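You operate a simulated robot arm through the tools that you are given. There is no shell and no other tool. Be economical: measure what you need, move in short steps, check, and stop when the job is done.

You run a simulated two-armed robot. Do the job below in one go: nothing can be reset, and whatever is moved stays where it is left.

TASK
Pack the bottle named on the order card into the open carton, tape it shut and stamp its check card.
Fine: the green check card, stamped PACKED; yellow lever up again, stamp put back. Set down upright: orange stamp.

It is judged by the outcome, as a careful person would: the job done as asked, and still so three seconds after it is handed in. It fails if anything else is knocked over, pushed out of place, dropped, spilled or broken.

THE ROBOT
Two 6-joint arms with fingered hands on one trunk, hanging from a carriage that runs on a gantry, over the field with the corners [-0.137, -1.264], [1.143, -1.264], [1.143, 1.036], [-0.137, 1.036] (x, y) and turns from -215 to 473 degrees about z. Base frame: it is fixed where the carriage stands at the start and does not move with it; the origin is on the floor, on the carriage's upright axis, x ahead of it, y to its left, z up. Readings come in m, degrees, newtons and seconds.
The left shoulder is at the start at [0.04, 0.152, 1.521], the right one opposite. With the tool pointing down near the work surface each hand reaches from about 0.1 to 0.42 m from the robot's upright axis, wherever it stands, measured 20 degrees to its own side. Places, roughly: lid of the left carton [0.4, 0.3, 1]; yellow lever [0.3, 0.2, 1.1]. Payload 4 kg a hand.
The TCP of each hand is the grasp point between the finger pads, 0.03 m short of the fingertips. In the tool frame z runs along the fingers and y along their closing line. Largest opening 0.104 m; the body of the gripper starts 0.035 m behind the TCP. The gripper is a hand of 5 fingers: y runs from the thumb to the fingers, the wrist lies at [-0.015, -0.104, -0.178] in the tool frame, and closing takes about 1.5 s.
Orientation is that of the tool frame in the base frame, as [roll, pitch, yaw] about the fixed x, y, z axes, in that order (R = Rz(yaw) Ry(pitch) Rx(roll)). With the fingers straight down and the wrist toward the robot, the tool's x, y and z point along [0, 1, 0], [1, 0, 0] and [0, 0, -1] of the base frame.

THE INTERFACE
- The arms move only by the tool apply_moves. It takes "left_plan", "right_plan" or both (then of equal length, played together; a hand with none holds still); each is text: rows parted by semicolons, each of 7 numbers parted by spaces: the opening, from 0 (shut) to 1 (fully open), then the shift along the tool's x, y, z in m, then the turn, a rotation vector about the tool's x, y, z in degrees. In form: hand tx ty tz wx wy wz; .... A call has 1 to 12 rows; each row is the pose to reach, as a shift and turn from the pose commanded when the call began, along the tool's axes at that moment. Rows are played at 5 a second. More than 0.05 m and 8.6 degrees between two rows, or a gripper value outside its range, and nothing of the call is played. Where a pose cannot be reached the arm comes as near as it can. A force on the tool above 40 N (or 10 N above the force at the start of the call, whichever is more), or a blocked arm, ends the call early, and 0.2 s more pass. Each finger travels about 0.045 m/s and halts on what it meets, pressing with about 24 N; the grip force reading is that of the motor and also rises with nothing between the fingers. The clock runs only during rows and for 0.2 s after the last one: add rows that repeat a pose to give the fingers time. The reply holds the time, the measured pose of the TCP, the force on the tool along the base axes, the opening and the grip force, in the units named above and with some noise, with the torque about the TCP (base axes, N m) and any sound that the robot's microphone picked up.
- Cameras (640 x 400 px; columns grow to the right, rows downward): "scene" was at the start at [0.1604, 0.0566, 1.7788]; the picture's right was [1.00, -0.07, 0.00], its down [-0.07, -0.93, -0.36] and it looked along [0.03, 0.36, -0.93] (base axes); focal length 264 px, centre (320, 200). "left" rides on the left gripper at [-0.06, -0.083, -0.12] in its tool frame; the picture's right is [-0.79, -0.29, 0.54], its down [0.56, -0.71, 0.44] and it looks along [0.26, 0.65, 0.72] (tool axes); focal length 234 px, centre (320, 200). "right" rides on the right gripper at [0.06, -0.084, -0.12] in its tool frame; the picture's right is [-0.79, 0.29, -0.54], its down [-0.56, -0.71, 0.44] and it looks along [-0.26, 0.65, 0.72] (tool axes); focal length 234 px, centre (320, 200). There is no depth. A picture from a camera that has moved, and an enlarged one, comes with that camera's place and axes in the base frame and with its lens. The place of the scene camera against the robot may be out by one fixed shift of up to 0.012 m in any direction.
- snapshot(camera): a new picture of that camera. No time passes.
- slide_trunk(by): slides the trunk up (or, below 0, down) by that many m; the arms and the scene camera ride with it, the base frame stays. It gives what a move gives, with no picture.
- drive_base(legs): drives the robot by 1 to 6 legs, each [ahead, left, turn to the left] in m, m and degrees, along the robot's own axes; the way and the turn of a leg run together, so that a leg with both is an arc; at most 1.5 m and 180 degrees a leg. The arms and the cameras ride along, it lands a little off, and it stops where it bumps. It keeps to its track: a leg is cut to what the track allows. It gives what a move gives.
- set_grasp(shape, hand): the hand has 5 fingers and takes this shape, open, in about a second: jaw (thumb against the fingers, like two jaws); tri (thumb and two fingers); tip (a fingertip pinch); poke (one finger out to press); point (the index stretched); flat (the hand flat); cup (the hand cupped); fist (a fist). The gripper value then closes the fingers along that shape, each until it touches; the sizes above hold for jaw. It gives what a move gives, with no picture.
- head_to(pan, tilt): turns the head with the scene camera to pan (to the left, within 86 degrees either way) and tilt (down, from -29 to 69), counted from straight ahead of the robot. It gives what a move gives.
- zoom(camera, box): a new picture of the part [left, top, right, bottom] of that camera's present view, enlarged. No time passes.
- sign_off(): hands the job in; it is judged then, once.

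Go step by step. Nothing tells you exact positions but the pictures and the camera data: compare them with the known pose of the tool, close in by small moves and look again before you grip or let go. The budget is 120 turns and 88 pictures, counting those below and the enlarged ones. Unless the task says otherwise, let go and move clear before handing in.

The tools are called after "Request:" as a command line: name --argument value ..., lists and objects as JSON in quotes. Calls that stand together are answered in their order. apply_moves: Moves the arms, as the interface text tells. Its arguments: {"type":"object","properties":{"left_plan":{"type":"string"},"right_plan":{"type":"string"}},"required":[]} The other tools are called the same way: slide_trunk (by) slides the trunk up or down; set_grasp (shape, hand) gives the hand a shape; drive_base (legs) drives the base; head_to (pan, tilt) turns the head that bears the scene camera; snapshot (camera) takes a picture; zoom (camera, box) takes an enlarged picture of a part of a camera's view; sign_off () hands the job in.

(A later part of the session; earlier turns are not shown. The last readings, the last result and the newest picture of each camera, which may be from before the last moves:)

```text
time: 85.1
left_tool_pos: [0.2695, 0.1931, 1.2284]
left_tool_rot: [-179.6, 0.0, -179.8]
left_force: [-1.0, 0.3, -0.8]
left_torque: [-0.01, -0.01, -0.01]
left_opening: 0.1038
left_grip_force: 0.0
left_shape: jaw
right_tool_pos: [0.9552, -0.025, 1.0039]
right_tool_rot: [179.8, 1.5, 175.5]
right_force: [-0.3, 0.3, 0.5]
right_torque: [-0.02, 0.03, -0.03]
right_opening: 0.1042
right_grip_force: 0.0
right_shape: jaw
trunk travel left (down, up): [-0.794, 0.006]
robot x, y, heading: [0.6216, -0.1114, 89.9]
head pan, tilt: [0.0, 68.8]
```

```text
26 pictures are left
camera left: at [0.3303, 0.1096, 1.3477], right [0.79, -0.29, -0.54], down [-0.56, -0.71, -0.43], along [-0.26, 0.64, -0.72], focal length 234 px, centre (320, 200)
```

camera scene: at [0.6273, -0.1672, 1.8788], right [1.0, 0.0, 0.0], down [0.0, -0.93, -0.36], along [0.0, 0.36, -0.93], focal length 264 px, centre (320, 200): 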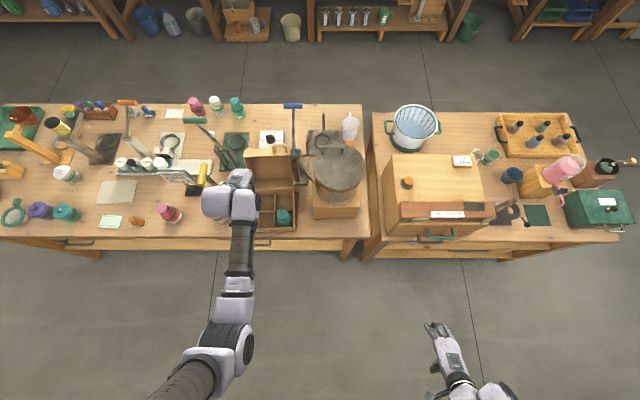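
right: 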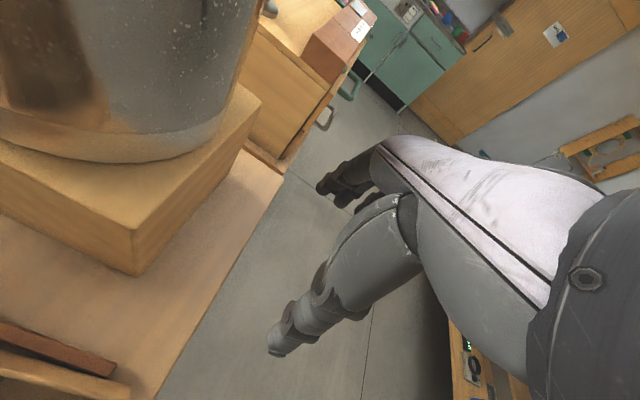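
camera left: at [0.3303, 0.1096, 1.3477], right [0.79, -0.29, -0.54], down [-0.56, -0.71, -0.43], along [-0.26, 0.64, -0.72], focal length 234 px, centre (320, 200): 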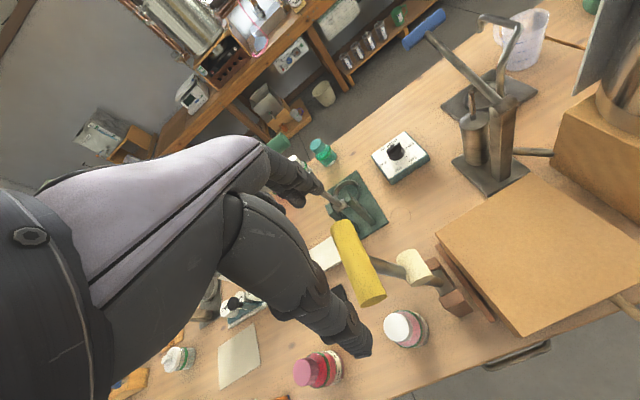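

Same spot over the bar with better reach. Descend and grip again.

Request:
apply_moves --left_plan "1 0 -0.003 0.02 0 0 0; 1 0 -0.003 0.04 0 0 0; 1 0 -0.003 0.051 0 0 0; 1 0 -0.003 0.051 0 0 0; 0.8 0 -0.003 0.051 0 0 0; 0.6 0 -0.003 0.051 0 0 0; 0.5 0 -0.003 0.051 0 0 0; 0.5 0 -0.003 0.051 0 0 0; 0.5 0 -0.003 0.051 0 0 0"

Request:
apply_moves --left_plan "0.45 -0.02 0 -0.002 0 0 0; 0.45 -0.041 0 -0.003 0 0 0; 0.45 -0.077 0 0 0 0 0; 0.45 -0.112 0 0.0086 0 0 0; 0.45 -0.1455 0 0.024 0 0 0; 0.45 -0.1753 0 0.045 0 0 0"

Request:
snapshot --camera "left"

```text
time: 87.1
left_tool_pos: [0.2691, 0.1884, 1.176]
left_tool_rot: [-179.4, -0.1, -180.0]
left_force: [0.2, 0.2, -4.8]
left_torque: [0.38, 0.06, -0.02]
left_opening: 0.0654
left_grip_force: 23.7
left_shape: jaw
right_tool_pos: [0.9558, -0.0257, 1.0053]
right_tool_rot: [179.7, 1.5, 175.6]
right_force: [0.4, 0.0, -0.1]
right_torque: [0.01, -0.03, -0.02]
right_opening: 0.1037
right_grip_force: 0.0
right_shape: jaw
trunk travel left (down, up): [-0.794, 0.006]
robot x, y, heading: [0.6209, -0.1148, 90.4]
head pan, tilt: [0.0, 68.8]
```

```text
time: 88.5
left_tool_pos: [0.3666, 0.1951, 1.1418]
left_tool_rot: [-179.5, -10.3, 174.6]
left_force: [0.0, 0.3, -0.1]
left_torque: [-0.01, -0.01, -0.04]
left_opening: 0.0308
left_grip_force: 23.5
left_shape: jaw
left hand out of reach, approached as far as the arm can: row 6
right_tool_pos: [0.9551, -0.0249, 1.0049]
right_tool_rot: [179.6, 1.4, 175.6]
right_force: [-0.4, -0.3, 0.1]
right_torque: [-0.04, 0.02, 0.0]
right_opening: 0.1041
right_grip_force: 0.0
right_shape: jaw
trunk travel left (down, up): [-0.794, 0.006]
robot x, y, heading: [0.6233, -0.1154, 90.0]
head pan, tilt: [0.0, 68.8]
stopped in row 6 (left hand): the arm was blocked; the commanded pose is now the measured one
```

```text
25 pictures are left
camera left: at [0.4398, 0.1042, 1.2494], right [0.65, -0.36, -0.67], down [-0.69, -0.65, -0.32], along [-0.32, 0.67, -0.67], focal length 234 px, centre (320, 200)
```

left: 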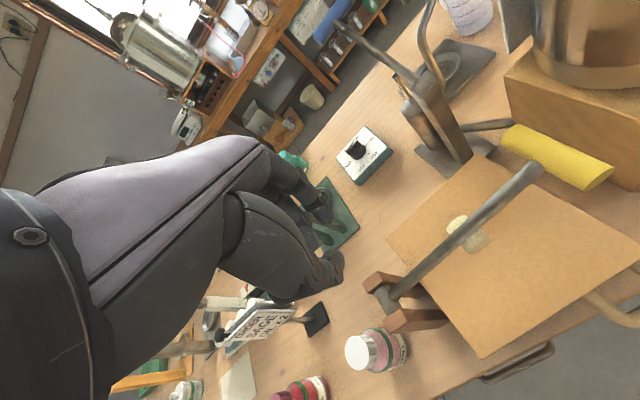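

The grip slipped off but the lever has swung over onto the lid. I'll look from above.

Request:
zoom --camera "scene" --box '[180, 150, 360, 280]'

```text
3.08 times, centred on (270, 215) of scene
camera zoom: at [0.617, 0.0997, 1.8788], right [1.0, 0.0, 0.0], down [0.0, -0.93, -0.36], along [0.0, 0.36, -0.93], focal length 812 px, centre (474, 154)
```

zoom: 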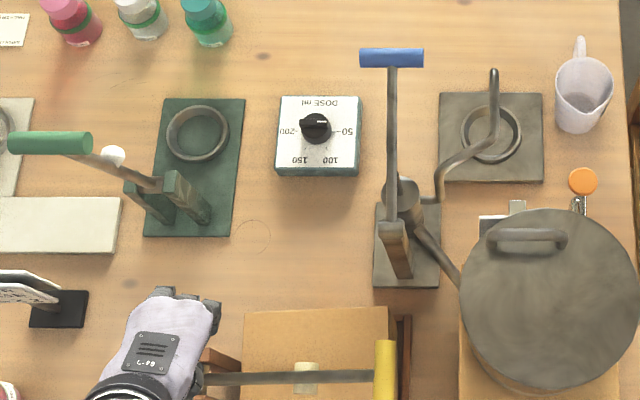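

Lever is resting on the lid, bar at ≈[0.518, 0.20, 0.95]. I'll bring the closed hand above the bar and press it down.

Request:
apply_moves --left_plan "0.1 -0.03 0.002 -0.006 0 -2 -1; 0 -0.065 0.005 0 0 -4 -2; 0 -0.1 0.008 0.01 0 -6 -3; 0 -0.135 0.011 0.04 0 -8 -4; 0 -0.165 0.014 0.071 0 -10.3 -5.4; 0 -0.165 0.014 0.071 0 -10.3 -5.4"

Request:
snapshot --camera "left"

```text
time: 89.0
left_tool_pos: [0.3552, 0.1954, 1.1375]
left_tool_rot: [-178.7, -16.6, 170.7]
left_force: [0.5, 0.2, -0.4]
left_torque: [0.01, 0.03, -0.01]
left_opening: 0.0
left_grip_force: 0.0
left_shape: jaw
left hand out of reach, approached as far as the arm can: row 2
right_tool_pos: [0.9549, -0.0246, 1.0045]
right_tool_rot: [179.6, 1.5, 175.5]
right_force: [-1.0, -0.7, -0.8]
right_torque: [0.0, -0.02, 0.02]
right_opening: 0.1041
right_grip_force: 0.1
right_shape: jaw
trunk travel left (down, up): [-0.794, 0.006]
robot x, y, heading: [0.6195, -0.1155, 90.2]
head pan, tilt: [0.0, 68.8]
stopped in row 2 (left hand): the arm was blocked; the commanded pose is now the measured one
```

```text
23 pictures are left
camera left: at [0.4341, 0.1006, 1.2363], right [0.55, -0.39, -0.74], down [-0.76, -0.6, -0.24], along [-0.35, 0.7, -0.63], focal length 234 px, centre (320, 200)
```

left: 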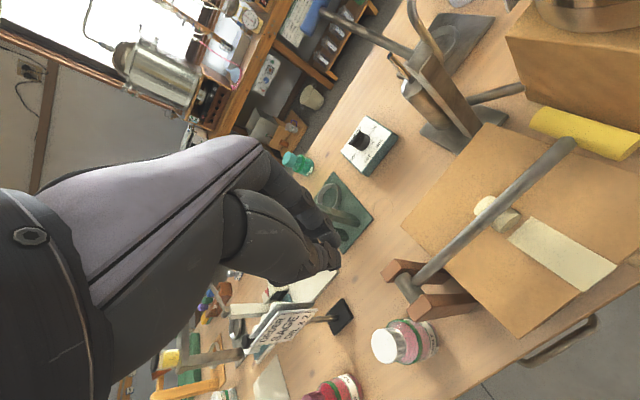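

The tape strip has been laid across the lid (cream band visible). The arm is at a posture limit; I'll lower and level the hand before moving to lift the lever.

Request:
apply_moves --left_plan "0 -0.01 0 0.025 0 0 0; 0 -0.02 0 0.05 0 -4 -2; 0 -0.03 0 0.08 0 -9 -5; 0 -0.04 0 0.09 0 -16 -9; 0 -0.04 0 0.09 0 -16 -9"

Request:
zoom --camera "left" --box '[340, 80, 640, 340]'

```text
time: 90.2
left_tool_pos: [0.3693, 0.1911, 1.0396]
left_tool_rot: [-179.9, -0.5, -179.8]
left_force: [-0.1, 0.5, -1.1]
left_torque: [0.03, -0.02, -0.01]
left_opening: 0.0
left_grip_force: 24.4
left_shape: jaw
right_tool_pos: [0.9554, -0.0253, 1.0049]
right_tool_rot: [179.7, 1.5, 175.5]
right_force: [-0.1, -0.2, 0.4]
right_torque: [0.01, -0.03, -0.02]
right_opening: 0.1041
right_grip_force: 0.0
right_shape: jaw
trunk travel left (down, up): [-0.794, 0.006]
robot x, y, heading: [0.6186, -0.1168, 90.2]
head pan, tilt: [0.0, 68.8]
```

```text
1.54 times, centred on (490, 210) of left
camera zoom: at [0.4305, 0.1077, 1.1591], right [0.79, -0.29, -0.55], down [-0.56, -0.71, -0.43], along [-0.26, 0.65, -0.72], focal length 360 px, centre (58, 185)
```

zoom: 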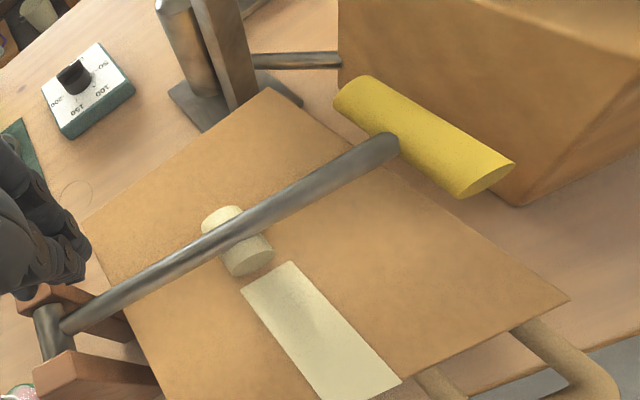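

The strip runs over the lid's front edge: taped. To lift the lever back I need more stretched-out reach, so I'll back the robot up and extend the arm to the bar's new place (≈[0.522, 0.19, 0.97]).

Request:
drive_base --legs '[[-0.16, 0, 0]]'

Request:
apply_moves --left_plan "0.2 0 0.03 -0.01 0 0 0; 0.4 -0.02 0.06 -0.02 0 0 0; 0.7 -0.05 0.09 -0.02 0 0 0; 1 -0.08 0.12 -0.02 0 0 0; 1 -0.11 0.14 -0.02 0 0 0; 1 -0.14 0.15 -0.02 0 0 0; 1 -0.153 0.155 -0.02 0 0 0; 1 -0.153 0.155 -0.02 0 0 0; 1 -0.153 0.155 -0.02 0 0 0"

Request:
snapshot --camera "left"

```text
time: 91.6
left_tool_pos: [0.3695, 0.0309, 1.0406]
left_tool_rot: [179.9, -0.4, -179.9]
left_force: [0.0, -0.2, -0.2]
left_torque: [-0.01, 0.03, 0.0]
left_opening: 0.0
left_grip_force: 24.0
left_shape: jaw
right_tool_pos: [0.9561, -0.1864, 1.0042]
right_tool_rot: [179.7, 1.5, 175.5]
right_force: [-0.3, -1.2, 0.2]
right_torque: [-0.01, -0.02, 0.01]
right_opening: 0.1043
right_grip_force: 0.1
right_shape: jaw
trunk travel left (down, up): [-0.794, 0.006]
robot x, y, heading: [0.6216, -0.2806, 90.2]
head pan, tilt: [0.0, 68.8]
```

```text
time: 93.0
left_tool_pos: [0.4105, 0.1681, 1.0421]
left_tool_rot: [-179.0, -10.1, 179.3]
left_force: [-0.1, 0.3, -0.3]
left_torque: [0.03, -0.02, 0.02]
left_opening: 0.0958
left_grip_force: 0.1
left_shape: jaw
right_tool_pos: [0.9556, -0.1861, 1.0039]
right_tool_rot: [179.7, 1.5, 175.5]
right_force: [0.1, -0.9, -0.4]
right_torque: [0.0, -0.02, 0.0]
right_opening: 0.104
right_grip_force: 0.0
right_shape: jaw
trunk travel left (down, up): [-0.794, 0.006]
robot x, y, heading: [0.6225, -0.279, 90.4]
head pan, tilt: [0.0, 68.8]
stopped in row 6 (left hand): the arm was blocked; the commanded pose is now the measured one
```

```text
21 pictures are left
camera left: at [0.4898, 0.0844, 1.1509], right [0.68, -0.31, -0.67], down [-0.63, -0.7, -0.32], along [-0.37, 0.64, -0.67], focal length 234 px, centre (320, 200)
```

left: 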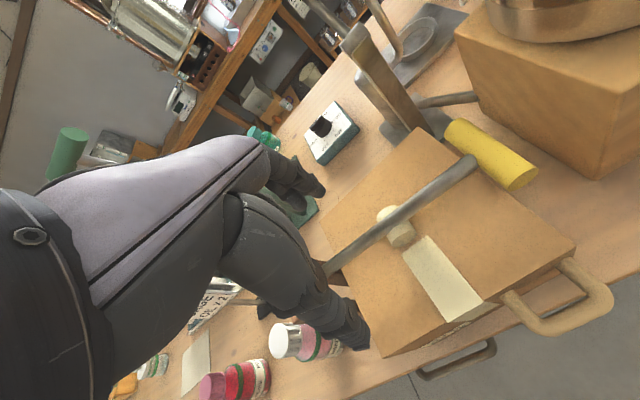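

The left arm can't reach that close to the robot's centre line; shift the robot right by 0.12 and level the hand.

Request:
drive_base --legs '[[0, -0.135, 0]]'

Request:
apply_moves --left_plan "1 0.01 0 0 0 -3 0; 1 0.02 0.01 0 0 -6.5 0; 1 0.025 0.02 0 0 -10 0; 1 0.025 0.022 0 0 -10 0"

Request:
snapshot --camera "left"

```text
time: 94.3
left_tool_pos: [0.5472, 0.1672, 1.0421]
left_tool_rot: [-178.9, -10.2, 179.0]
left_force: [-0.1, -0.3, -0.2]
left_torque: [0.01, -0.01, 0.02]
left_opening: 0.1036
left_grip_force: 0.1
left_shape: jaw
right_tool_pos: [1.0916, -0.1867, 1.0057]
right_tool_rot: [179.7, 1.5, 175.5]
right_force: [-0.1, -0.3, -0.1]
right_torque: [0.01, -0.01, 0.01]
right_opening: 0.1037
right_grip_force: 0.1
right_shape: jaw
trunk travel left (down, up): [-0.794, 0.006]
robot x, y, heading: [0.7583, -0.2784, 90.1]
head pan, tilt: [0.0, 68.8]
```

```text
time: 95.3
left_tool_pos: [0.5227, 0.1888, 1.0462]
left_tool_rot: [-179.1, 0.0, 179.2]
left_force: [0.4, 0.9, 0.1]
left_torque: [0.0, -0.03, -0.02]
left_opening: 0.1035
left_grip_force: 0.1
left_shape: jaw
right_tool_pos: [1.0916, -0.1869, 1.0038]
right_tool_rot: [179.7, 1.4, 175.4]
right_force: [-0.5, 0.0, -0.3]
right_torque: [0.02, 0.02, 0.01]
right_opening: 0.1038
right_grip_force: 0.0
right_shape: jaw
trunk travel left (down, up): [-0.794, 0.006]
robot x, y, heading: [0.7554, -0.2802, 90.0]
head pan, tilt: [0.0, 68.8]
```

```text
20 pictures are left
camera left: at [0.5826, 0.1069, 1.1664], right [0.78, -0.31, -0.54], down [-0.57, -0.71, -0.42], along [-0.25, 0.64, -0.73], focal length 234 px, centre (320, 200)
```

left: 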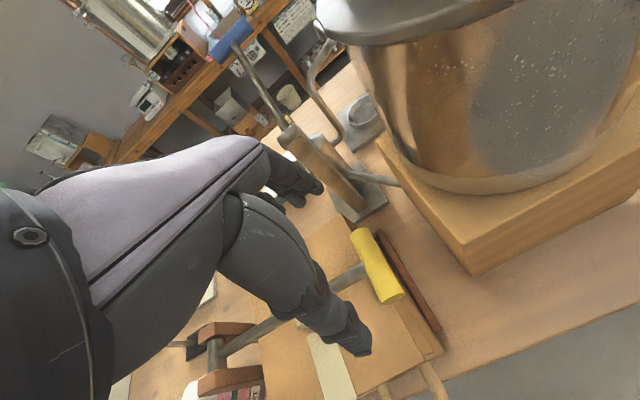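

Request:
apply_moves --left_plan "1 -0.008 0.001 0.025 0 0 0; 1 -0.008 0.001 0.05 0 0 0; 1 -0.008 0.001 0.065 0 0 0; 1 -0.008 0.001 0.076 0 0 0; 1 -0.008 0.001 0.076 0 0 0"

Request:
zoom --camera "left" --box '[240, 140, 460, 380]'

```text
time: 96.5
left_tool_pos: [0.5302, 0.1882, 0.9697]
left_tool_rot: [-179.0, -0.2, 179.2]
left_force: [0.8, 0.2, 0.5]
left_torque: [-0.01, -0.03, 0.03]
left_opening: 0.1036
left_grip_force: 0.1
left_shape: jaw
right_tool_pos: [1.0913, -0.1851, 1.0042]
right_tool_rot: [179.7, 1.5, 175.3]
right_force: [-0.4, -0.1, -0.3]
right_torque: [-0.01, 0.03, 0.01]
right_opening: 0.1041
right_grip_force: 0.1
right_shape: jaw
trunk travel left (down, up): [-0.794, 0.006]
robot x, y, heading: [0.7583, -0.2824, 90.0]
head pan, tilt: [0.0, 68.8]
```

```text
1.67 times, centred on (350, 260) of left
camera zoom: at [0.5905, 0.1063, 1.0907], right [0.78, -0.31, -0.54], down [-0.57, -0.71, -0.42], along [-0.25, 0.64, -0.73], focal length 390 px, centre (270, 100)
```

zoom: 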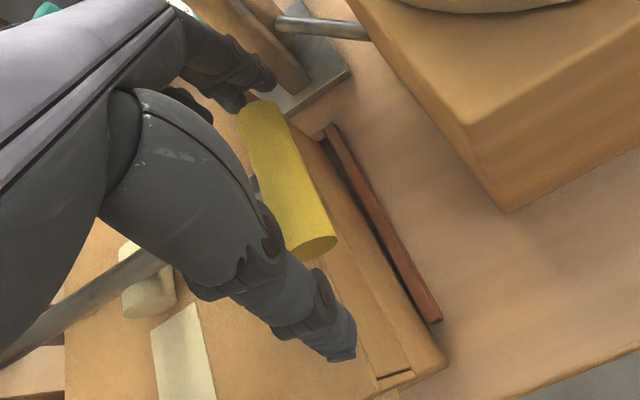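

Request:
apply_moves --left_plan "1 -0.005 0.002 0.004 0 0 0; 1 -0.005 0.002 0.004 0 0 0; 0.8 -0.005 0.002 0.004 0 0 0; 0.6 -0.005 0.002 0.004 0 0 0; 0.4 -0.005 0.002 0.004 0 0 0; 0.4 -0.005 0.002 0.004 0 0 0; 0.4 -0.005 0.002 0.004 0 0 0; 0.4 -0.005 0.002 0.004 0 0 0"

Request:
apply_moves --left_plan "0.4 0.002 0 -0.018 0 0 0; 0.4 0.006 0 -0.035 0 0 0; 0.4 0.012 0 -0.053 0 0 0; 0.4 0.019 0 -0.07 0 0 0; 0.4 0.037 0 -0.102 0 0 0; 0.4 0.061 0 -0.13 0 0 0; 0.4 0.089 0 -0.154 0 0 0; 0.4 0.121 0 -0.172 0 0 0"

Request:
snapshot --camera "left"

```text
time: 98.3
left_tool_pos: [0.5368, 0.189, 0.9645]
left_tool_rot: [-178.8, 0.0, 179.2]
left_force: [3.7, -7.9, -2.1]
left_torque: [-0.18, -0.03, -0.16]
left_opening: 0.0765
left_grip_force: 23.8
left_shape: jaw
right_tool_pos: [1.0921, -0.188, 1.0045]
right_tool_rot: [179.7, 1.6, 175.4]
right_force: [-0.4, 0.1, 0.4]
right_torque: [-0.01, 0.0, 0.0]
right_opening: 0.104
right_grip_force: 0.0
right_shape: jaw
trunk travel left (down, up): [-0.794, 0.006]
robot x, y, heading: [0.7557, -0.2787, 90.0]
head pan, tilt: [0.0, 68.8]
```

```text
time: 99.4
left_tool_pos: [0.5237, 0.1908, 1.0406]
left_tool_rot: [-178.6, 1.0, 179.3]
left_force: [18.9, -8.9, 2.5]
left_torque: [-0.04, -0.44, -0.63]
left_opening: 0.0743
left_grip_force: 23.8
left_shape: jaw
right_tool_pos: [1.0955, -0.1895, 1.0059]
right_tool_rot: [179.7, 1.5, 175.3]
right_force: [0.2, 1.1, -0.2]
right_torque: [0.03, 0.02, 0.0]
right_opening: 0.1041
right_grip_force: 0.0
right_shape: jaw
trunk travel left (down, up): [-0.794, 0.006]
robot x, y, heading: [0.7587, -0.2765, 90.2]
head pan, tilt: [0.0, 68.8]
stopped in row 5 (left hand): the force on the tool passed its limit at 43 N (the readings are from after the stop); the commanded pose is now the measured one
```

```text
18 pictures are left
camera left: at [0.5803, 0.1086, 1.1635], right [0.79, -0.31, -0.52], down [-0.56, -0.71, -0.43], along [-0.23, 0.63, -0.74], focal length 234 px, centre (320, 200)
```

left: 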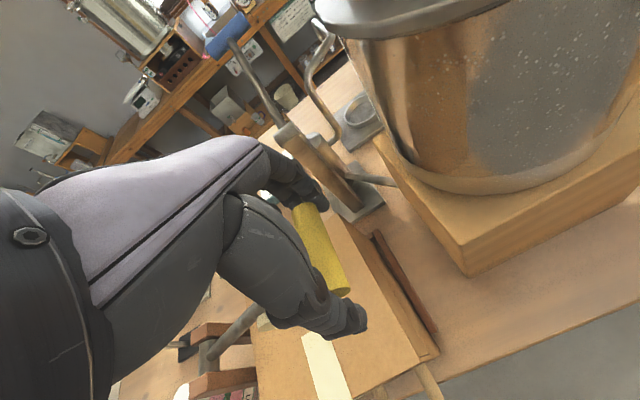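

The lever is rising in the grip; the true radius is ~0.225 m. I'll continue along the corrected arc.

Request:
apply_moves --left_plan "0.4 0 0 0 0 0 0; 0.4 0.008 0 -0.018 0 0 0; 0.4 0.017 0 -0.036 0 0 0; 0.4 0.027 0 -0.053 0 0 0; 0.4 0.039 0 -0.0685 0 0 0; 0.4 0.052 0 -0.083 0 0 0; 0.4 0.067 0 -0.096 0 0 0; 0.4 0.082 0 -0.108 0 0 0; 0.4 0.099 0 -0.119 0 0 0; 0.4 0.117 0 -0.128 0 0 0; 0.4 0.135 0 -0.135 0 0 0; 0.4 0.153 0 -0.141 0 0 0"

Request:
snapshot --camera "left"

```text
time: 100.2
left_tool_pos: [0.5109, 0.1908, 1.0688]
left_tool_rot: [-178.6, 1.5, 179.2]
left_force: [15.7, -10.9, 4.3]
left_torque: [-0.19, -0.39, -0.53]
left_opening: 0.0731
left_grip_force: 23.6
left_shape: jaw
right_tool_pos: [1.096, -0.1894, 1.0057]
right_tool_rot: [179.6, 1.6, 175.3]
right_force: [0.2, -0.1, -0.4]
right_torque: [-0.01, 0.01, 0.0]
right_opening: 0.104
right_grip_force: 0.0
right_shape: jaw
trunk travel left (down, up): [-0.794, 0.006]
robot x, y, heading: [0.7629, -0.2786, 90.0]
head pan, tilt: [0.0, 68.8]
stopped in row 3 (left hand): the force on the tool passed its limit at 41 N (the readings are from after the stop); the commanded pose is now the measured one
```

```text
17 pictures are left
camera left: at [0.5674, 0.1096, 1.1913], right [0.8, -0.31, -0.52], down [-0.56, -0.71, -0.43], along [-0.23, 0.63, -0.74], focal length 234 px, centre (320, 200)
```

left: 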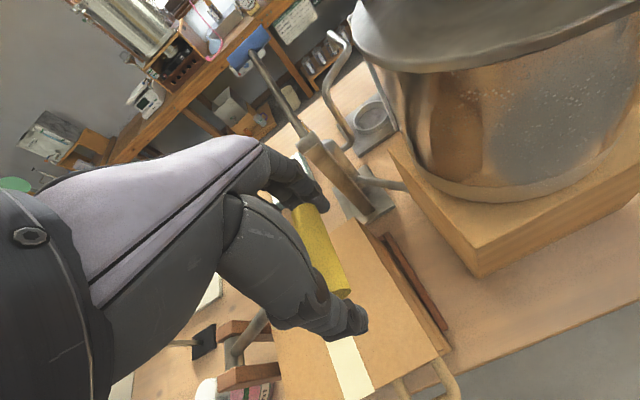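

Radial load remains: the path should be slightly wider. Continue with a larger radius.

Request:
apply_moves --left_plan "0.4 -0.008 0 -0.004 0 0 0; 0.4 -0.001 0 -0.018 0 0 0; 0.4 0.007 0 -0.030 0 0 0; 0.4 0.0197 0 -0.046 0 0 0; 0.4 0.0334 0 -0.0612 0 0 0; 0.4 0.0485 0 -0.075 0 0 0; 0.4 0.0647 0 -0.0874 0 0 0; 0.4 0.0819 0 -0.0984 0 0 0; 0.4 0.1 0 -0.1078 0 0 0; 0.4 0.1189 0 -0.1156 0 0 0; 0.4 0.1383 0 -0.1217 0 0 0; 0.4 0.1583 0 -0.1262 0 0 0"

Request:
snapshot --camera "left"

```text
time: 102.8
left_tool_pos: [0.3434, 0.1996, 1.195]
left_tool_rot: [-178.8, 0.9, 179.2]
left_force: [0.2, 4.8, -0.8]
left_torque: [0.03, -0.01, -0.07]
left_opening: 0.0426
left_grip_force: 23.8
left_shape: jaw
right_tool_pos: [1.0919, -0.1873, 1.0051]
right_tool_rot: [179.7, 1.6, 175.3]
right_force: [-0.7, -0.7, -0.1]
right_torque: [0.0, 0.01, -0.05]
right_opening: 0.1038
right_grip_force: 0.1
right_shape: jaw
trunk travel left (down, up): [-0.794, 0.006]
robot x, y, heading: [0.758, -0.2786, 90.3]
head pan, tilt: [0.0, 68.8]
```

```text
16 pictures are left
camera left: at [0.4013, 0.1169, 1.3166], right [0.79, -0.31, -0.52], down [-0.56, -0.71, -0.43], along [-0.24, 0.64, -0.73], focal length 234 px, centre (320, 200)
```

left: 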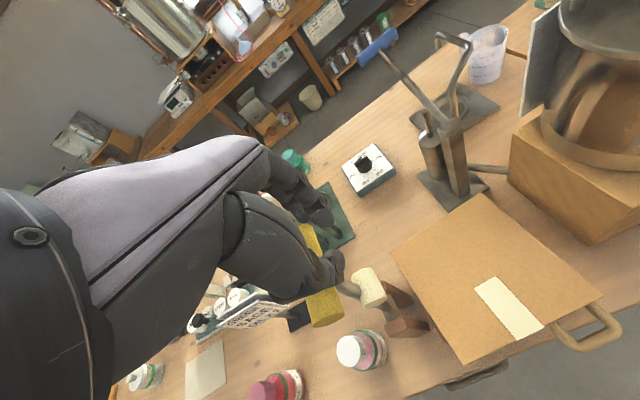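

The lever is back up at its rest position and the carton is taped. Now open, withdraw, and compact the arm for the stamp (orange, ≈[-0.14, 0.14]).

Request:
apply_moves --left_plan "0.7 -0.005 0 -0.01 0 0 0; 0.9 -0.01 0 -0.02 0 0 0; 0.9 -0.015 0 -0.03 0 0 0; 0.9 -0.015 0 -0.04 0 0 0; 0.9 -0.015 0 -0.04 0 0 0"

Request:
drive_base --legs '[[-0.4, 0, 0]]'

Request:
apply_moves --left_plan "0.9 -0.01 -0.015 0.03 0 0 0; 0.9 -0.03 -0.03 0.06 0 0 0; 0.9 -0.05 -0.045 0.09 0 0 0; 0.9 -0.07 -0.06 0.12 0 0 0; 0.9 -0.09 -0.075 0.15 0 0 0; 0.9 -0.11 -0.09 0.17 0 0 0; 0.9 -0.13 -0.11 0.18 0 0 0; 0.9 -0.15 -0.13 0.185 0 0 0; 0.9 -0.165 -0.15 0.185 0 0 0; 0.9 -0.165 -0.15 0.185 0 0 0"

Request:
snapshot --camera "scene"

```text
time: 104.0
left_tool_pos: [0.3584, 0.1991, 1.2362]
left_tool_rot: [-178.8, 1.0, 179.2]
left_force: [0.3, 0.0, 0.3]
left_torque: [0.0, 0.01, 0.01]
left_opening: 0.0936
left_grip_force: 0.1
left_shape: jaw
right_tool_pos: [1.093, -0.1876, 1.0049]
right_tool_rot: [179.7, 1.6, 175.3]
right_force: [0.3, -0.3, 0.9]
right_torque: [0.02, -0.01, 0.01]
right_opening: 0.104
right_grip_force: 0.1
right_shape: jaw
trunk travel left (down, up): [-0.794, 0.006]
robot x, y, heading: [0.7553, -0.2807, 90.1]
head pan, tilt: [0.0, 68.8]
```

```text
time: 106.5
left_tool_pos: [0.3584, -0.2022, 1.2336]
left_tool_rot: [-178.9, 0.9, 179.3]
left_force: [-0.1, -0.3, -0.1]
left_torque: [0.03, 0.03, 0.01]
left_opening: 0.0934
left_grip_force: 0.1
left_shape: jaw
right_tool_pos: [1.0922, -0.5866, 1.0047]
right_tool_rot: [179.7, 1.5, 175.4]
right_force: [-0.2, 0.5, -0.3]
right_torque: [0.03, 0.01, -0.01]
right_opening: 0.1041
right_grip_force: 0.1
right_shape: jaw
trunk travel left (down, up): [-0.794, 0.006]
robot x, y, heading: [0.756, -0.6818, 89.8]
head pan, tilt: [0.0, 68.8]
```

```text
time: 108.7
left_tool_pos: [0.5235, -0.3574, 1.056]
left_tool_rot: [-178.9, 0.9, 179.3]
left_force: [0.2, -0.2, 0.2]
left_torque: [0.03, 0.0, 0.01]
left_opening: 0.0935
left_grip_force: 0.0
left_shape: jaw
right_tool_pos: [1.0922, -0.5868, 1.0046]
right_tool_rot: [179.7, 1.5, 175.5]
right_force: [0.2, -0.4, 0.8]
right_torque: [-0.02, -0.01, -0.01]
right_opening: 0.104
right_grip_force: 0.1
right_shape: jaw
trunk travel left (down, up): [-0.794, 0.006]
robot x, y, heading: [0.7604, -0.6776, 90.1]
head pan, tilt: [0.0, 68.8]
```

```text
15 pictures are left
camera scene: at [0.7546, -0.4618, 1.8788], right [1.0, 0.0, 0.0], down [0.0, -0.93, -0.36], along [0.0, 0.36, -0.93], focal length 264 px, centre (320, 200)
```

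scene: 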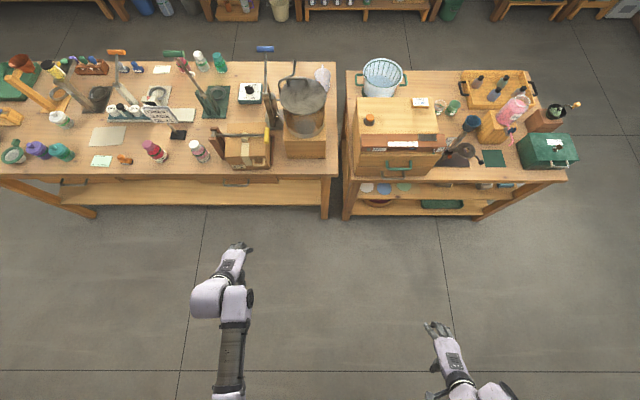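

Checking whether the lever stayed up.

Request:
zoom --camera "scene" --box '[180, 100, 290, 180]'

```text
5.00 times, centred on (235, 140) of scene
camera zoom: at [0.7546, -0.4618, 1.8788], right [1.0, 0.0, 0.0], down [0.0, -0.93, -0.36], along [0.0, 0.36, -0.93], focal length 1320 px, centre (745, 500)
```

zoom: 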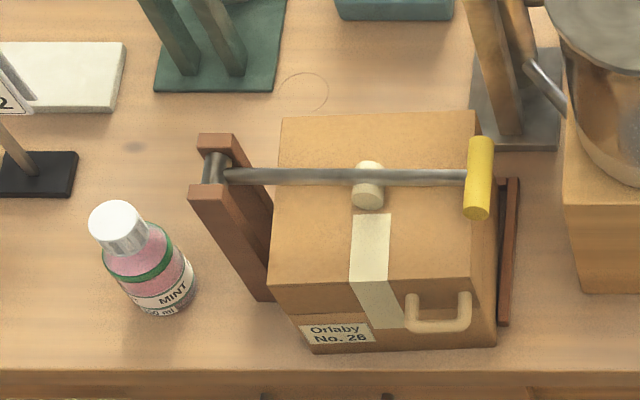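

The lever had fallen over again when I let go (the tape now also laps down the front face, fine). I must lift it again and this time carry it past vertical to its stop before releasing.

Request:
apply_moves --left_plan "1 -0.005 0.03 0 0 0 0; 1 -0.01 0.06 0 0 0 0; 1 -0.01 0.09 0 0 0 0; 1 -0.01 0.11 0 0 0 0; 1 -0.01 0.11 0 0 0 0"

Request:
drive_base --legs '[[0.437, 0, 0]]'

Request:
snapshot --camera "left"

```text
time: 109.9
left_tool_pos: [0.5348, -0.2467, 1.0548]
left_tool_rot: [-179.0, 0.9, 179.3]
left_force: [0.1, 0.7, 1.1]
left_torque: [0.01, -0.03, -0.01]
left_opening: 0.1036
left_grip_force: 0.0
left_shape: jaw
right_tool_pos: [1.0923, -0.5868, 1.0047]
right_tool_rot: [179.7, 1.4, 175.4]
right_force: [-0.5, 0.3, 0.2]
right_torque: [0.0, 0.03, 0.01]
right_opening: 0.1038
right_grip_force: 0.0
right_shape: jaw
trunk travel left (down, up): [-0.794, 0.006]
robot x, y, heading: [0.7594, -0.6799, 90.2]
head pan, tilt: [0.0, 68.8]
```

```text
time: 112.6
left_tool_pos: [0.5328, 0.1924, 1.0539]
left_tool_rot: [-178.9, 1.0, 179.6]
left_force: [-0.6, -1.0, -0.2]
left_torque: [-0.04, 0.02, 0.0]
left_opening: 0.1038
left_grip_force: 0.0
left_shape: jaw
right_tool_pos: [1.0892, -0.1446, 1.0059]
right_tool_rot: [179.7, 1.5, 175.7]
right_force: [0.0, 0.1, -0.5]
right_torque: [-0.03, -0.03, 0.0]
right_opening: 0.1041
right_grip_force: 0.1
right_shape: jaw
trunk travel left (down, up): [-0.794, 0.006]
robot x, y, heading: [0.7524, -0.2373, 90.4]
head pan, tilt: [0.0, 68.8]
```

```text
13 pictures are left
camera left: at [0.5893, 0.1111, 1.1754], right [0.79, -0.3, -0.53], down [-0.56, -0.71, -0.43], along [-0.24, 0.63, -0.73], focal length 234 px, centre (320, 200)
```

left: 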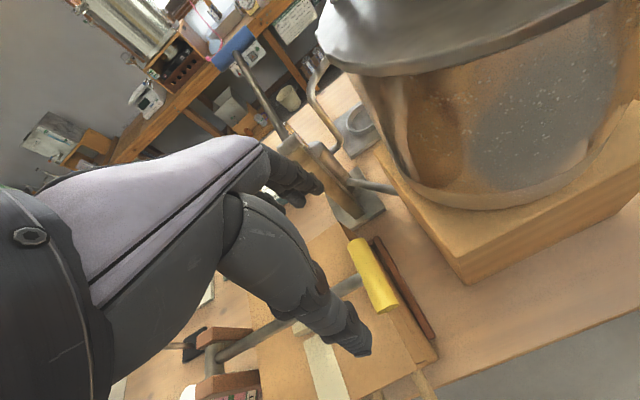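

Same position as before; descend and grip the bar.

Request:
apply_moves --left_plan "1 -0.003 -0.002 0.03 0 0 0; 1 -0.003 -0.003 0.06 0 0 0; 1 -0.003 -0.003 0.08 0 0 0; 1 -0.003 -0.003 0.089 0 0 0; 1 -0.003 -0.003 0.089 0 0 0; 0.8 -0.003 -0.003 0.089 0 0 0; 0.6 -0.003 -0.003 0.089 0 0 0; 0.4 -0.003 -0.003 0.089 0 0 0; 0.4 -0.003 -0.003 0.089 0 0 0; 0.4 -0.003 -0.003 0.089 0 0 0; 0.4 -0.003 -0.003 0.089 0 0 0"

Request:
apply_moves --left_plan "0.4 -0.0066 0 -0.0162 0 0 0; 0.4 -0.0043 0 -0.0363 0 0 0; 0.4 -0.0003 0 -0.0561 0 0 0; 0.4 0.0068 0 -0.0793 0 0 0; 0.4 0.0163 0 -0.1017 0 0 0; 0.4 0.0281 0 -0.1229 0 0 0; 0.4 0.042 0 -0.1428 0 0 0; 0.4 0.0608 0 -0.164 0 0 0; 0.4 0.082 0 -0.1828 0 0 0; 0.4 0.1053 0 -0.1989 0 0 0; 0.4 0.1304 0 -0.2119 0 0 0; 0.4 0.157 0 -0.2219 0 0 0"

```text
time: 115.0
left_tool_pos: [0.537, 0.1864, 0.9639]
left_tool_rot: [-178.9, 0.9, 179.6]
left_force: [5.0, -6.3, -3.0]
left_torque: [-0.08, -0.08, -0.18]
left_opening: 0.0727
left_grip_force: 23.9
left_shape: jaw
right_tool_pos: [1.0912, -0.1455, 1.0046]
right_tool_rot: [179.8, 1.6, 175.7]
right_force: [0.3, 0.1, 0.4]
right_torque: [-0.04, 0.02, 0.02]
right_opening: 0.1037
right_grip_force: 0.0
right_shape: jaw
trunk travel left (down, up): [-0.794, 0.006]
robot x, y, heading: [0.7574, -0.239, 90.3]
head pan, tilt: [0.0, 68.8]
```

```text
time: 117.6
left_tool_pos: [0.3746, 0.1925, 1.1842]
left_tool_rot: [-178.8, 0.9, 179.8]
left_force: [-1.7, 6.8, -15.1]
left_torque: [-0.47, -0.29, 0.0]
left_opening: 0.0438
left_grip_force: 24.3
left_shape: jaw
right_tool_pos: [1.092, -0.1438, 1.0048]
right_tool_rot: [179.8, 1.4, 175.8]
right_force: [0.7, 0.3, -0.5]
right_torque: [-0.02, -0.02, -0.04]
right_opening: 0.1038
right_grip_force: 0.1
right_shape: jaw
trunk travel left (down, up): [-0.794, 0.006]
robot x, y, heading: [0.7565, -0.2408, 90.3]
head pan, tilt: [0.0, 68.8]
```

Still holding the lever; carry it past vertical to its stop.

Request:
apply_moves --left_plan "0.4 0.014 0 -0.002 0 0 0; 0.4 0.0275 0 -0.004 0 0 0; 0.4 0.042 0 -0.005 0 0 0; 0.4 0.0557 0 -0.005 0 0 0; 0.4 0.07 0 -0.004 0 0 0; 0.4 0.084 0 -0.003 0 0 0; 0.4 0.097 0 0 0 0 0; 0.4 0.1081 0 0.002 0 0 0; 0.4 0.115 0 0.004 0 0 0"

Request:
snapshot --camera "left"

```text
time: 119.4
left_tool_pos: [0.281, 0.1978, 1.1833]
left_tool_rot: [-179.7, 2.1, 179.1]
left_force: [17.5, -1.7, 4.4]
left_torque: [-0.17, -0.25, 0.02]
left_opening: 0.0436
left_grip_force: 23.6
left_shape: jaw
right_tool_pos: [1.0937, -0.1453, 1.0048]
right_tool_rot: [179.9, 1.5, 175.6]
right_force: [0.2, -0.6, -0.7]
right_torque: [0.0, -0.03, 0.0]
right_opening: 0.1038
right_grip_force: 0.1
right_shape: jaw
trunk travel left (down, up): [-0.794, 0.006]
robot x, y, heading: [0.7571, -0.2386, 90.3]
head pan, tilt: [0.0, 68.8]
stopped in row 9 (left hand): the force on the tool passed its limit at 48 N (the readings are from after the stop); the commanded pose is now the measured one
```

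```text
12 pictures are left
camera left: at [0.3361, 0.1141, 1.305], right [0.8, -0.3, -0.51], down [-0.55, -0.7, -0.45], along [-0.22, 0.65, -0.73], focal length 234 px, centre (320, 200)
```

left: 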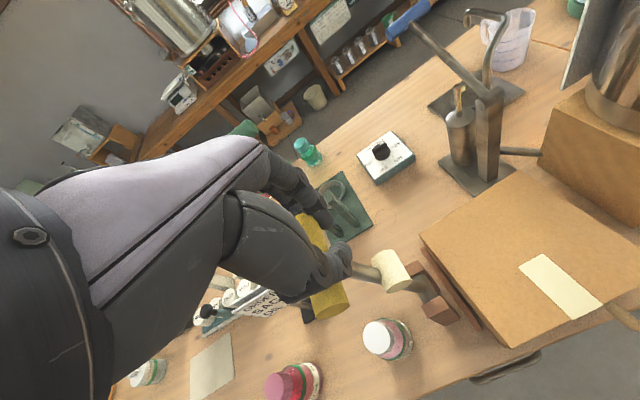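

Lever is against its stop (force rose). Open fully in place, then rise straight up.

Request:
apply_moves --left_plan "0.6 0 0 0 0 0 0; 0.8 0 0 0 0 0 0; 1 0 -0.003 0 0 0 0; 1 0 -0.004 0 0 0 0; 1 0 -0.004 0 0 0 0; 1 0 -0.004 0 0 0 0; 1 0.002 -0.004 -0.02 0 0 0; 1 0.004 -0.004 -0.04 0 0 0; 1 0.006 -0.004 -0.06 0 0 0; 1 0.006 -0.004 -0.06 0 0 0"

Request:
drive_base --legs '[[-0.4, 0, 0]]'

Request:
zoom --camera "scene" --box '[120, 70, 300, 190]'

```text
time: 121.6
left_tool_pos: [0.2675, 0.1966, 1.2439]
left_tool_rot: [-179.6, 1.6, 179.3]
left_force: [0.4, -0.3, 1.1]
left_torque: [-0.04, -0.01, 0.02]
left_opening: 0.1037
left_grip_force: 0.0
left_shape: jaw
right_tool_pos: [1.0904, -0.1449, 1.0048]
right_tool_rot: [179.7, 1.5, 175.6]
right_force: [1.0, 0.4, 0.6]
right_torque: [0.01, 0.0, -0.02]
right_opening: 0.1039
right_grip_force: 0.0
right_shape: jaw
trunk travel left (down, up): [-0.794, 0.006]
robot x, y, heading: [0.7567, -0.2376, 90.3]
head pan, tilt: [0.0, 68.8]
```

```text
time: 124.1
left_tool_pos: [0.2678, -0.2086, 1.2432]
left_tool_rot: [-179.6, 1.5, 179.5]
left_force: [0.3, 0.0, -0.1]
left_torque: [0.01, -0.02, 0.03]
left_opening: 0.1038
left_grip_force: 0.1
left_shape: jaw
right_tool_pos: [1.0936, -0.544, 1.0055]
right_tool_rot: [179.8, 1.4, 175.9]
right_force: [0.4, -0.7, 0.1]
right_torque: [-0.01, -0.03, -0.02]
right_opening: 0.1039
right_grip_force: 0.0
right_shape: jaw
trunk travel left (down, up): [-0.794, 0.006]
robot x, y, heading: [0.7585, -0.6374, 90.7]
head pan, tilt: [0.0, 68.8]
```

```text
3.33 times, centred on (210, 130) of scene
camera zoom: at [0.7545, -0.4223, 1.8788], right [1.0, 0.01, 0.0], down [0.01, -0.93, -0.36], along [0.0, 0.36, -0.93], focal length 880 px, centre (687, 433)
```

zoom: 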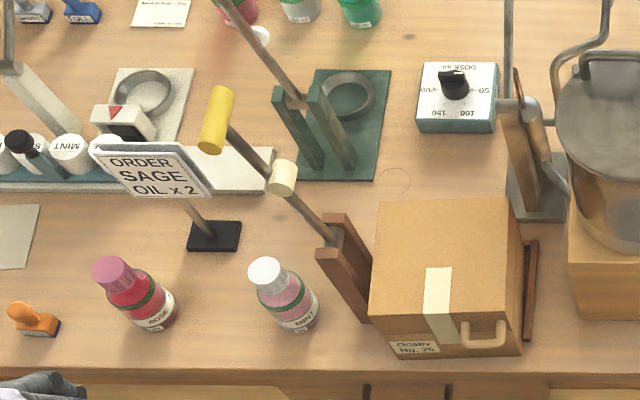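

Lever up, carton closed and taped. Now compact the arm, lower the trunk, and go to the stamp.

Request:
apply_moves --left_plan "0.9 -0.02 -0.01 0.03 0 0 0; 0.8 -0.045 -0.02 0.06 0 0 0; 0.8 -0.07 -0.03 0.09 0 0 0; 0.8 -0.1 -0.04 0.12 0 0 0; 0.8 -0.13 -0.05 0.15 0 0 0; 0.8 -0.16 -0.06 0.17 0 0 0; 0.8 -0.19 -0.07 0.185 0 0 0; 0.8 -0.22 -0.09 0.187 0 0 0; 0.8 -0.25 -0.11 0.187 0 0 0; 0.8 -0.25 -0.11 0.187 0 0 0"

Request:
slide_trunk --by -0.1

Request:
drive_base --legs '[[0, 0.66, 0], [0.4, 0, 0]]'

Request:
snapshot --camera "left"

```text
time: 126.3
left_tool_pos: [0.5246, -0.319, 1.0649]
left_tool_rot: [-179.5, 1.5, 179.5]
left_force: [0.6, -1.0, -0.4]
left_torque: [0.01, 0.0, -0.01]
left_opening: 0.0834
left_grip_force: 0.1
left_shape: jaw
right_tool_pos: [1.093, -0.544, 1.0053]
right_tool_rot: [179.6, 1.6, 175.9]
right_force: [0.4, 0.6, 0.5]
right_torque: [-0.02, 0.01, 0.02]
right_opening: 0.104
right_grip_force: 0.1
right_shape: jaw
trunk travel left (down, up): [-0.794, 0.006]
robot x, y, heading: [0.7621, -0.6369, 90.8]
head pan, tilt: [0.0, 68.8]
```

```text
time: 127.6
left_tool_pos: [0.5247, -0.3193, 0.9658]
left_tool_rot: [-179.5, 1.5, 179.5]
left_force: [0.8, -0.3, 0.3]
left_torque: [0.02, -0.02, 0.01]
left_opening: 0.0832
left_grip_force: 0.0
left_shape: jaw
right_tool_pos: [1.093, -0.5442, 0.9053]
right_tool_rot: [179.7, 1.6, 175.9]
right_force: [0.1, -0.2, -0.7]
right_torque: [-0.02, 0.03, -0.03]
right_opening: 0.1041
right_grip_force: 0.0
right_shape: jaw
trunk travel left (down, up): [-0.694, 0.106]
robot x, y, heading: [0.76, -0.6413, 90.5]
head pan, tilt: [0.0, 68.8]
```

```text
time: 133.4
left_tool_pos: [-0.1501, 0.0685, 0.9646]
left_tool_rot: [-179.7, 1.5, -179.6]
left_force: [-0.2, 0.1, 0.3]
left_torque: [0.02, 0.0, 0.0]
left_opening: 0.0833
left_grip_force: 0.2
left_shape: jaw
right_tool_pos: [0.4217, -0.1467, 0.9047]
right_tool_rot: [179.7, 1.5, 176.7]
right_force: [-0.7, 0.5, -0.3]
right_torque: [-0.01, 0.04, -0.02]
right_opening: 0.1042
right_grip_force: 0.1
right_shape: jaw
trunk travel left (down, up): [-0.694, 0.106]
robot x, y, heading: [0.0888, -0.2464, 91.7]
head pan, tilt: [0.0, 68.8]
```

```text
10 pictures are left
camera left: at [-0.0923, -0.014, 1.086], right [0.81, -0.29, -0.52], down [-0.54, -0.71, -0.45], along [-0.24, 0.64, -0.73], focal length 234 px, centre (320, 200)
```

left: 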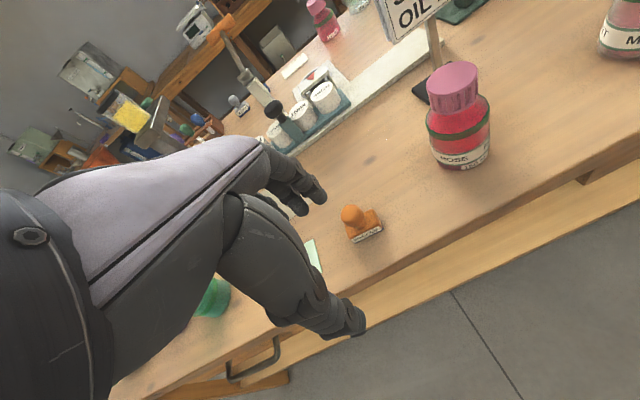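

Stamp knob ≈ [-0.139, 0.140, 0.855]. Move over it and lower partway.

Request:
drive_base --legs '[[0.071, -0.012, -1.5]]'

Request:
apply_moves --left_plan "0.8 0 0 0.02 0 0 0; 0.8 0 0 0.04 0 0 0; 0.8 0 0 0.05 0 0 0; 0.8 0 0 0.05 0 0 0"

Request:
zoom --camera "left" --box '[200, 130, 480, 390]'

```text
time: 134.4
left_tool_pos: [-0.1315, 0.1471, 0.9652]
left_tool_rot: [-179.5, 1.6, 179.0]
left_force: [0.5, 0.2, 0.4]
left_torque: [0.02, 0.01, 0.0]
left_opening: 0.0834
left_grip_force: 0.0
left_shape: jaw
right_tool_pos: [0.4362, -0.0851, 0.9051]
right_tool_rot: [179.7, 1.5, 175.3]
right_force: [0.0, 0.0, -0.1]
right_torque: [0.02, 0.01, 0.0]
right_opening: 0.1039
right_grip_force: 0.1
right_shape: jaw
trunk travel left (down, up): [-0.694, 0.106]
robot x, y, heading: [0.1026, -0.175, 89.9]
head pan, tilt: [0.0, 68.8]
```

```text
time: 135.4
left_tool_pos: [-0.13, 0.1458, 0.9131]
left_tool_rot: [-179.6, 1.6, 178.9]
left_force: [-0.7, 0.2, -0.1]
left_torque: [-0.02, 0.0, -0.02]
left_opening: 0.0833
left_grip_force: 0.1
left_shape: jaw
right_tool_pos: [0.4354, -0.0859, 0.9051]
right_tool_rot: [179.6, 1.5, 175.2]
right_force: [-0.4, -0.2, -0.2]
right_torque: [0.05, 0.01, -0.03]
right_opening: 0.1038
right_grip_force: 0.1
right_shape: jaw
trunk travel left (down, up): [-0.694, 0.106]
robot x, y, heading: [0.1035, -0.1754, 90.3]
head pan, tilt: [0.0, 68.8]
```

```text
1.54 times, centred on (340, 260) of left
camera zoom: at [-0.0748, 0.0614, 1.0349], right [0.8, -0.31, -0.52], down [-0.56, -0.7, -0.45], along [-0.23, 0.65, -0.73], focal length 360 px, centre (289, 108)
```

zoom: 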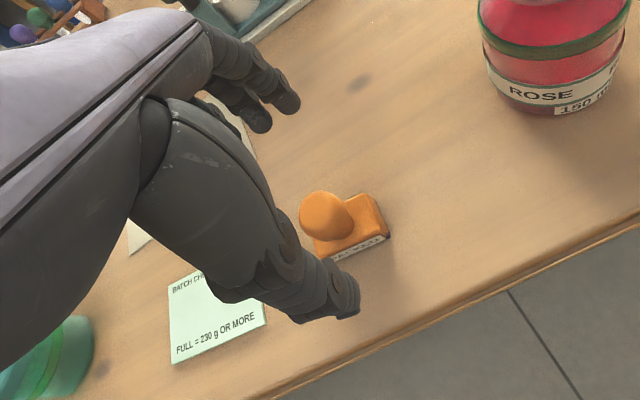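

Request:
apply_moves --left_plan "0.8 0.008 -0.005 0.02 0 0.8 0.5; 0.8 0.008 -0.005 0.04 0 1.6 1; 0.8 0.008 -0.005 0.055 0 1.6 1; 0.8 0.008 -0.005 0.055 0 1.6 1"

Request:
zoom --camera "left" --box '[200, 130, 480, 390]'

```text
time: 136.4
left_tool_pos: [-0.1373, 0.1409, 0.8595]
left_tool_rot: [-179.6, 0.1, 177.9]
left_force: [0.9, -0.3, 0.3]
left_torque: [0.0, 0.0, -0.04]
left_opening: 0.0835
left_grip_force: 0.1
left_shape: jaw
right_tool_pos: [0.4362, -0.0846, 0.9046]
right_tool_rot: [179.7, 1.4, 175.3]
right_force: [-1.0, -0.4, 0.3]
right_torque: [0.01, -0.05, -0.01]
right_opening: 0.104
right_grip_force: 0.0
right_shape: jaw
trunk travel left (down, up): [-0.694, 0.106]
robot x, y, heading: [0.102, -0.1768, 90.2]
head pan, tilt: [0.0, 68.8]
```

```text
1.54 times, centred on (340, 260) of left
camera zoom: at [-0.0789, 0.0557, 0.9788], right [0.78, -0.32, -0.54], down [-0.58, -0.69, -0.43], along [-0.23, 0.65, -0.72], focal length 360 px, centre (289, 108)
```

zoom: 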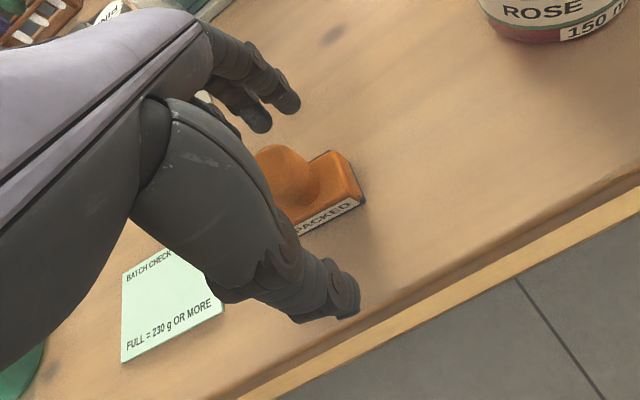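

Knob sits between thumb and fingers. Close on it and lift slightly.

Request:
apply_moves --left_plan "0.8 0 0 0.003 0 0 0; 0.6 0 0 0.003 0 0 0; 0.4 0 0 0.003 0 0 0; 0.2 0 0 0.003 0 0 0; 0 0 0 0.003 0 0 0; 0 0 0 0.003 0 0 0; 0 0 0 0.003 0 0 0; 0 0 0 0.003 0 0 0; 0 0 0 0.003 0 0 0"

Request:
apply_moves --left_plan "0 0 0 -0.01 0 0 0; 0 0 0 -0.025 0 0 0; 0 0 0 -0.04 0 0 0; 0 0 0 -0.04 0 0 0"

Request:
zoom --camera "left" --box '[200, 130, 480, 390]'

```text
time: 138.4
left_tool_pos: [-0.1359, 0.1401, 0.8565]
left_tool_rot: [-179.6, 0.0, 177.9]
left_force: [-0.3, -0.2, 0.7]
left_torque: [0.0, 0.0, 0.03]
left_opening: 0.0134
left_grip_force: 23.6
left_shape: jaw
right_tool_pos: [0.4368, -0.0836, 0.9036]
right_tool_rot: [179.7, 1.5, 175.3]
right_force: [-0.2, 0.3, -0.9]
right_torque: [0.03, -0.03, 0.0]
right_opening: 0.1037
right_grip_force: 0.0
right_shape: jaw
trunk travel left (down, up): [-0.694, 0.106]
robot x, y, heading: [0.1007, -0.1745, 90.0]
head pan, tilt: [0.0, 68.8]
```

```text
time: 139.4
left_tool_pos: [-0.1351, 0.1417, 0.8961]
left_tool_rot: [-179.7, 0.1, 178.0]
left_force: [0.4, -0.4, 0.1]
left_torque: [0.03, 0.01, 0.01]
left_opening: 0.0132
left_grip_force: 23.9
left_shape: jaw
right_tool_pos: [0.4357, -0.085, 0.9033]
right_tool_rot: [179.7, 1.5, 175.3]
right_force: [-0.2, -0.2, 0.0]
right_torque: [0.02, -0.03, -0.03]
right_opening: 0.1039
right_grip_force: 0.1
right_shape: jaw
trunk travel left (down, up): [-0.694, 0.106]
robot x, y, heading: [0.0996, -0.1743, 90.0]
head pan, tilt: [0.0, 68.8]
```

```text
1.54 times, centred on (340, 260) of left
camera zoom: at [-0.078, 0.0559, 1.0159], right [0.78, -0.32, -0.54], down [-0.58, -0.69, -0.43], along [-0.23, 0.65, -0.72], focal length 360 px, centre (289, 108)
```

zoom: 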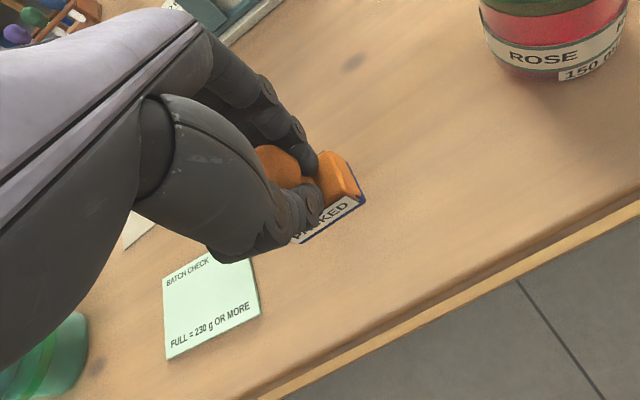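

Stamp held. Drive left to bring it over the card (centre ≈ [-0.267, 0.155]).

Request:
drive_base --legs '[[0.013, 0.132, 0]]'

Request:
zoom --camera "left" --box '[200, 130, 480, 390]'

```text
time: 140.7
left_tool_pos: [-0.2686, 0.1528, 0.8963]
left_tool_rot: [-179.5, -0.1, 177.9]
left_force: [0.3, 0.0, -0.1]
left_torque: [0.02, 0.01, -0.01]
left_opening: 0.0136
left_grip_force: 23.7
left_shape: jaw
right_tool_pos: [0.3042, -0.0712, 0.9032]
right_tool_rot: [179.8, 1.6, 175.5]
right_force: [0.5, -0.6, 0.9]
right_torque: [-0.02, -0.01, 0.01]
right_opening: 0.1042
right_grip_force: 0.1
right_shape: jaw
trunk travel left (down, up): [-0.694, 0.106]
robot x, y, heading: [-0.0288, -0.1642, 90.0]
head pan, tilt: [0.0, 68.8]
```

```text
1.54 times, centred on (340, 260) of left
camera zoom: at [-0.2108, 0.0686, 1.0158], right [0.78, -0.32, -0.54], down [-0.58, -0.69, -0.43], along [-0.23, 0.65, -0.72], focal length 360 px, centre (289, 108)
```

zoom: 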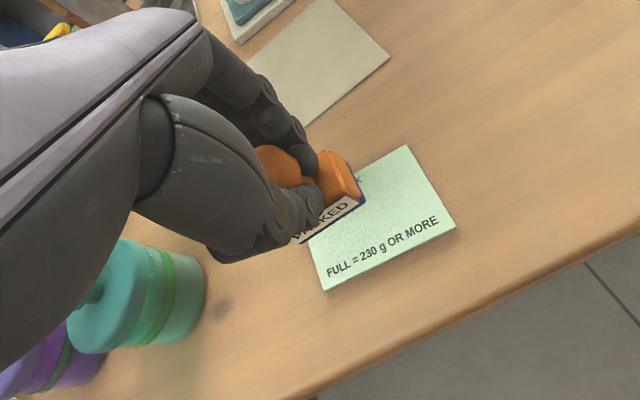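

The stamp is centred over the card. Press down.

Request:
apply_moves --left_plan "0 -0.003 0 0.015 0 0 0; 0 -0.003 0 0.03 0 0 0; 0 -0.003 0 0.036 0 0 0; 0 -0.003 0 0.04 0 0 0; 0 -0.003 0 0.044 0 0 0; 0 -0.003 0 0.046 0 0 0; 0 -0.003 0 0.046 0 0 0"

```text
time: 142.1
left_tool_pos: [-0.2649, 0.1567, 0.8534]
left_tool_rot: [179.9, 0.0, 178.1]
left_force: [1.9, -3.7, 16.5]
left_torque: [0.07, 0.04, 0.0]
left_opening: 0.0156
left_grip_force: 24.0
left_shape: jaw
right_tool_pos: [0.3022, -0.0727, 0.9045]
right_tool_rot: [179.7, 1.5, 175.3]
right_force: [-1.1, 0.7, -0.2]
right_torque: [0.0, 0.03, 0.03]
right_opening: 0.1037
right_grip_force: 0.1
right_shape: jaw
trunk travel left (down, up): [-0.694, 0.106]
robot x, y, heading: [-0.0312, -0.1667, 90.1]
head pan, tilt: [0.0, 68.8]
stopped in row 6 (left hand): the force on the tool passed its limit at 44 N (the readings are from after the stop); the commanded pose is now the measured one
```

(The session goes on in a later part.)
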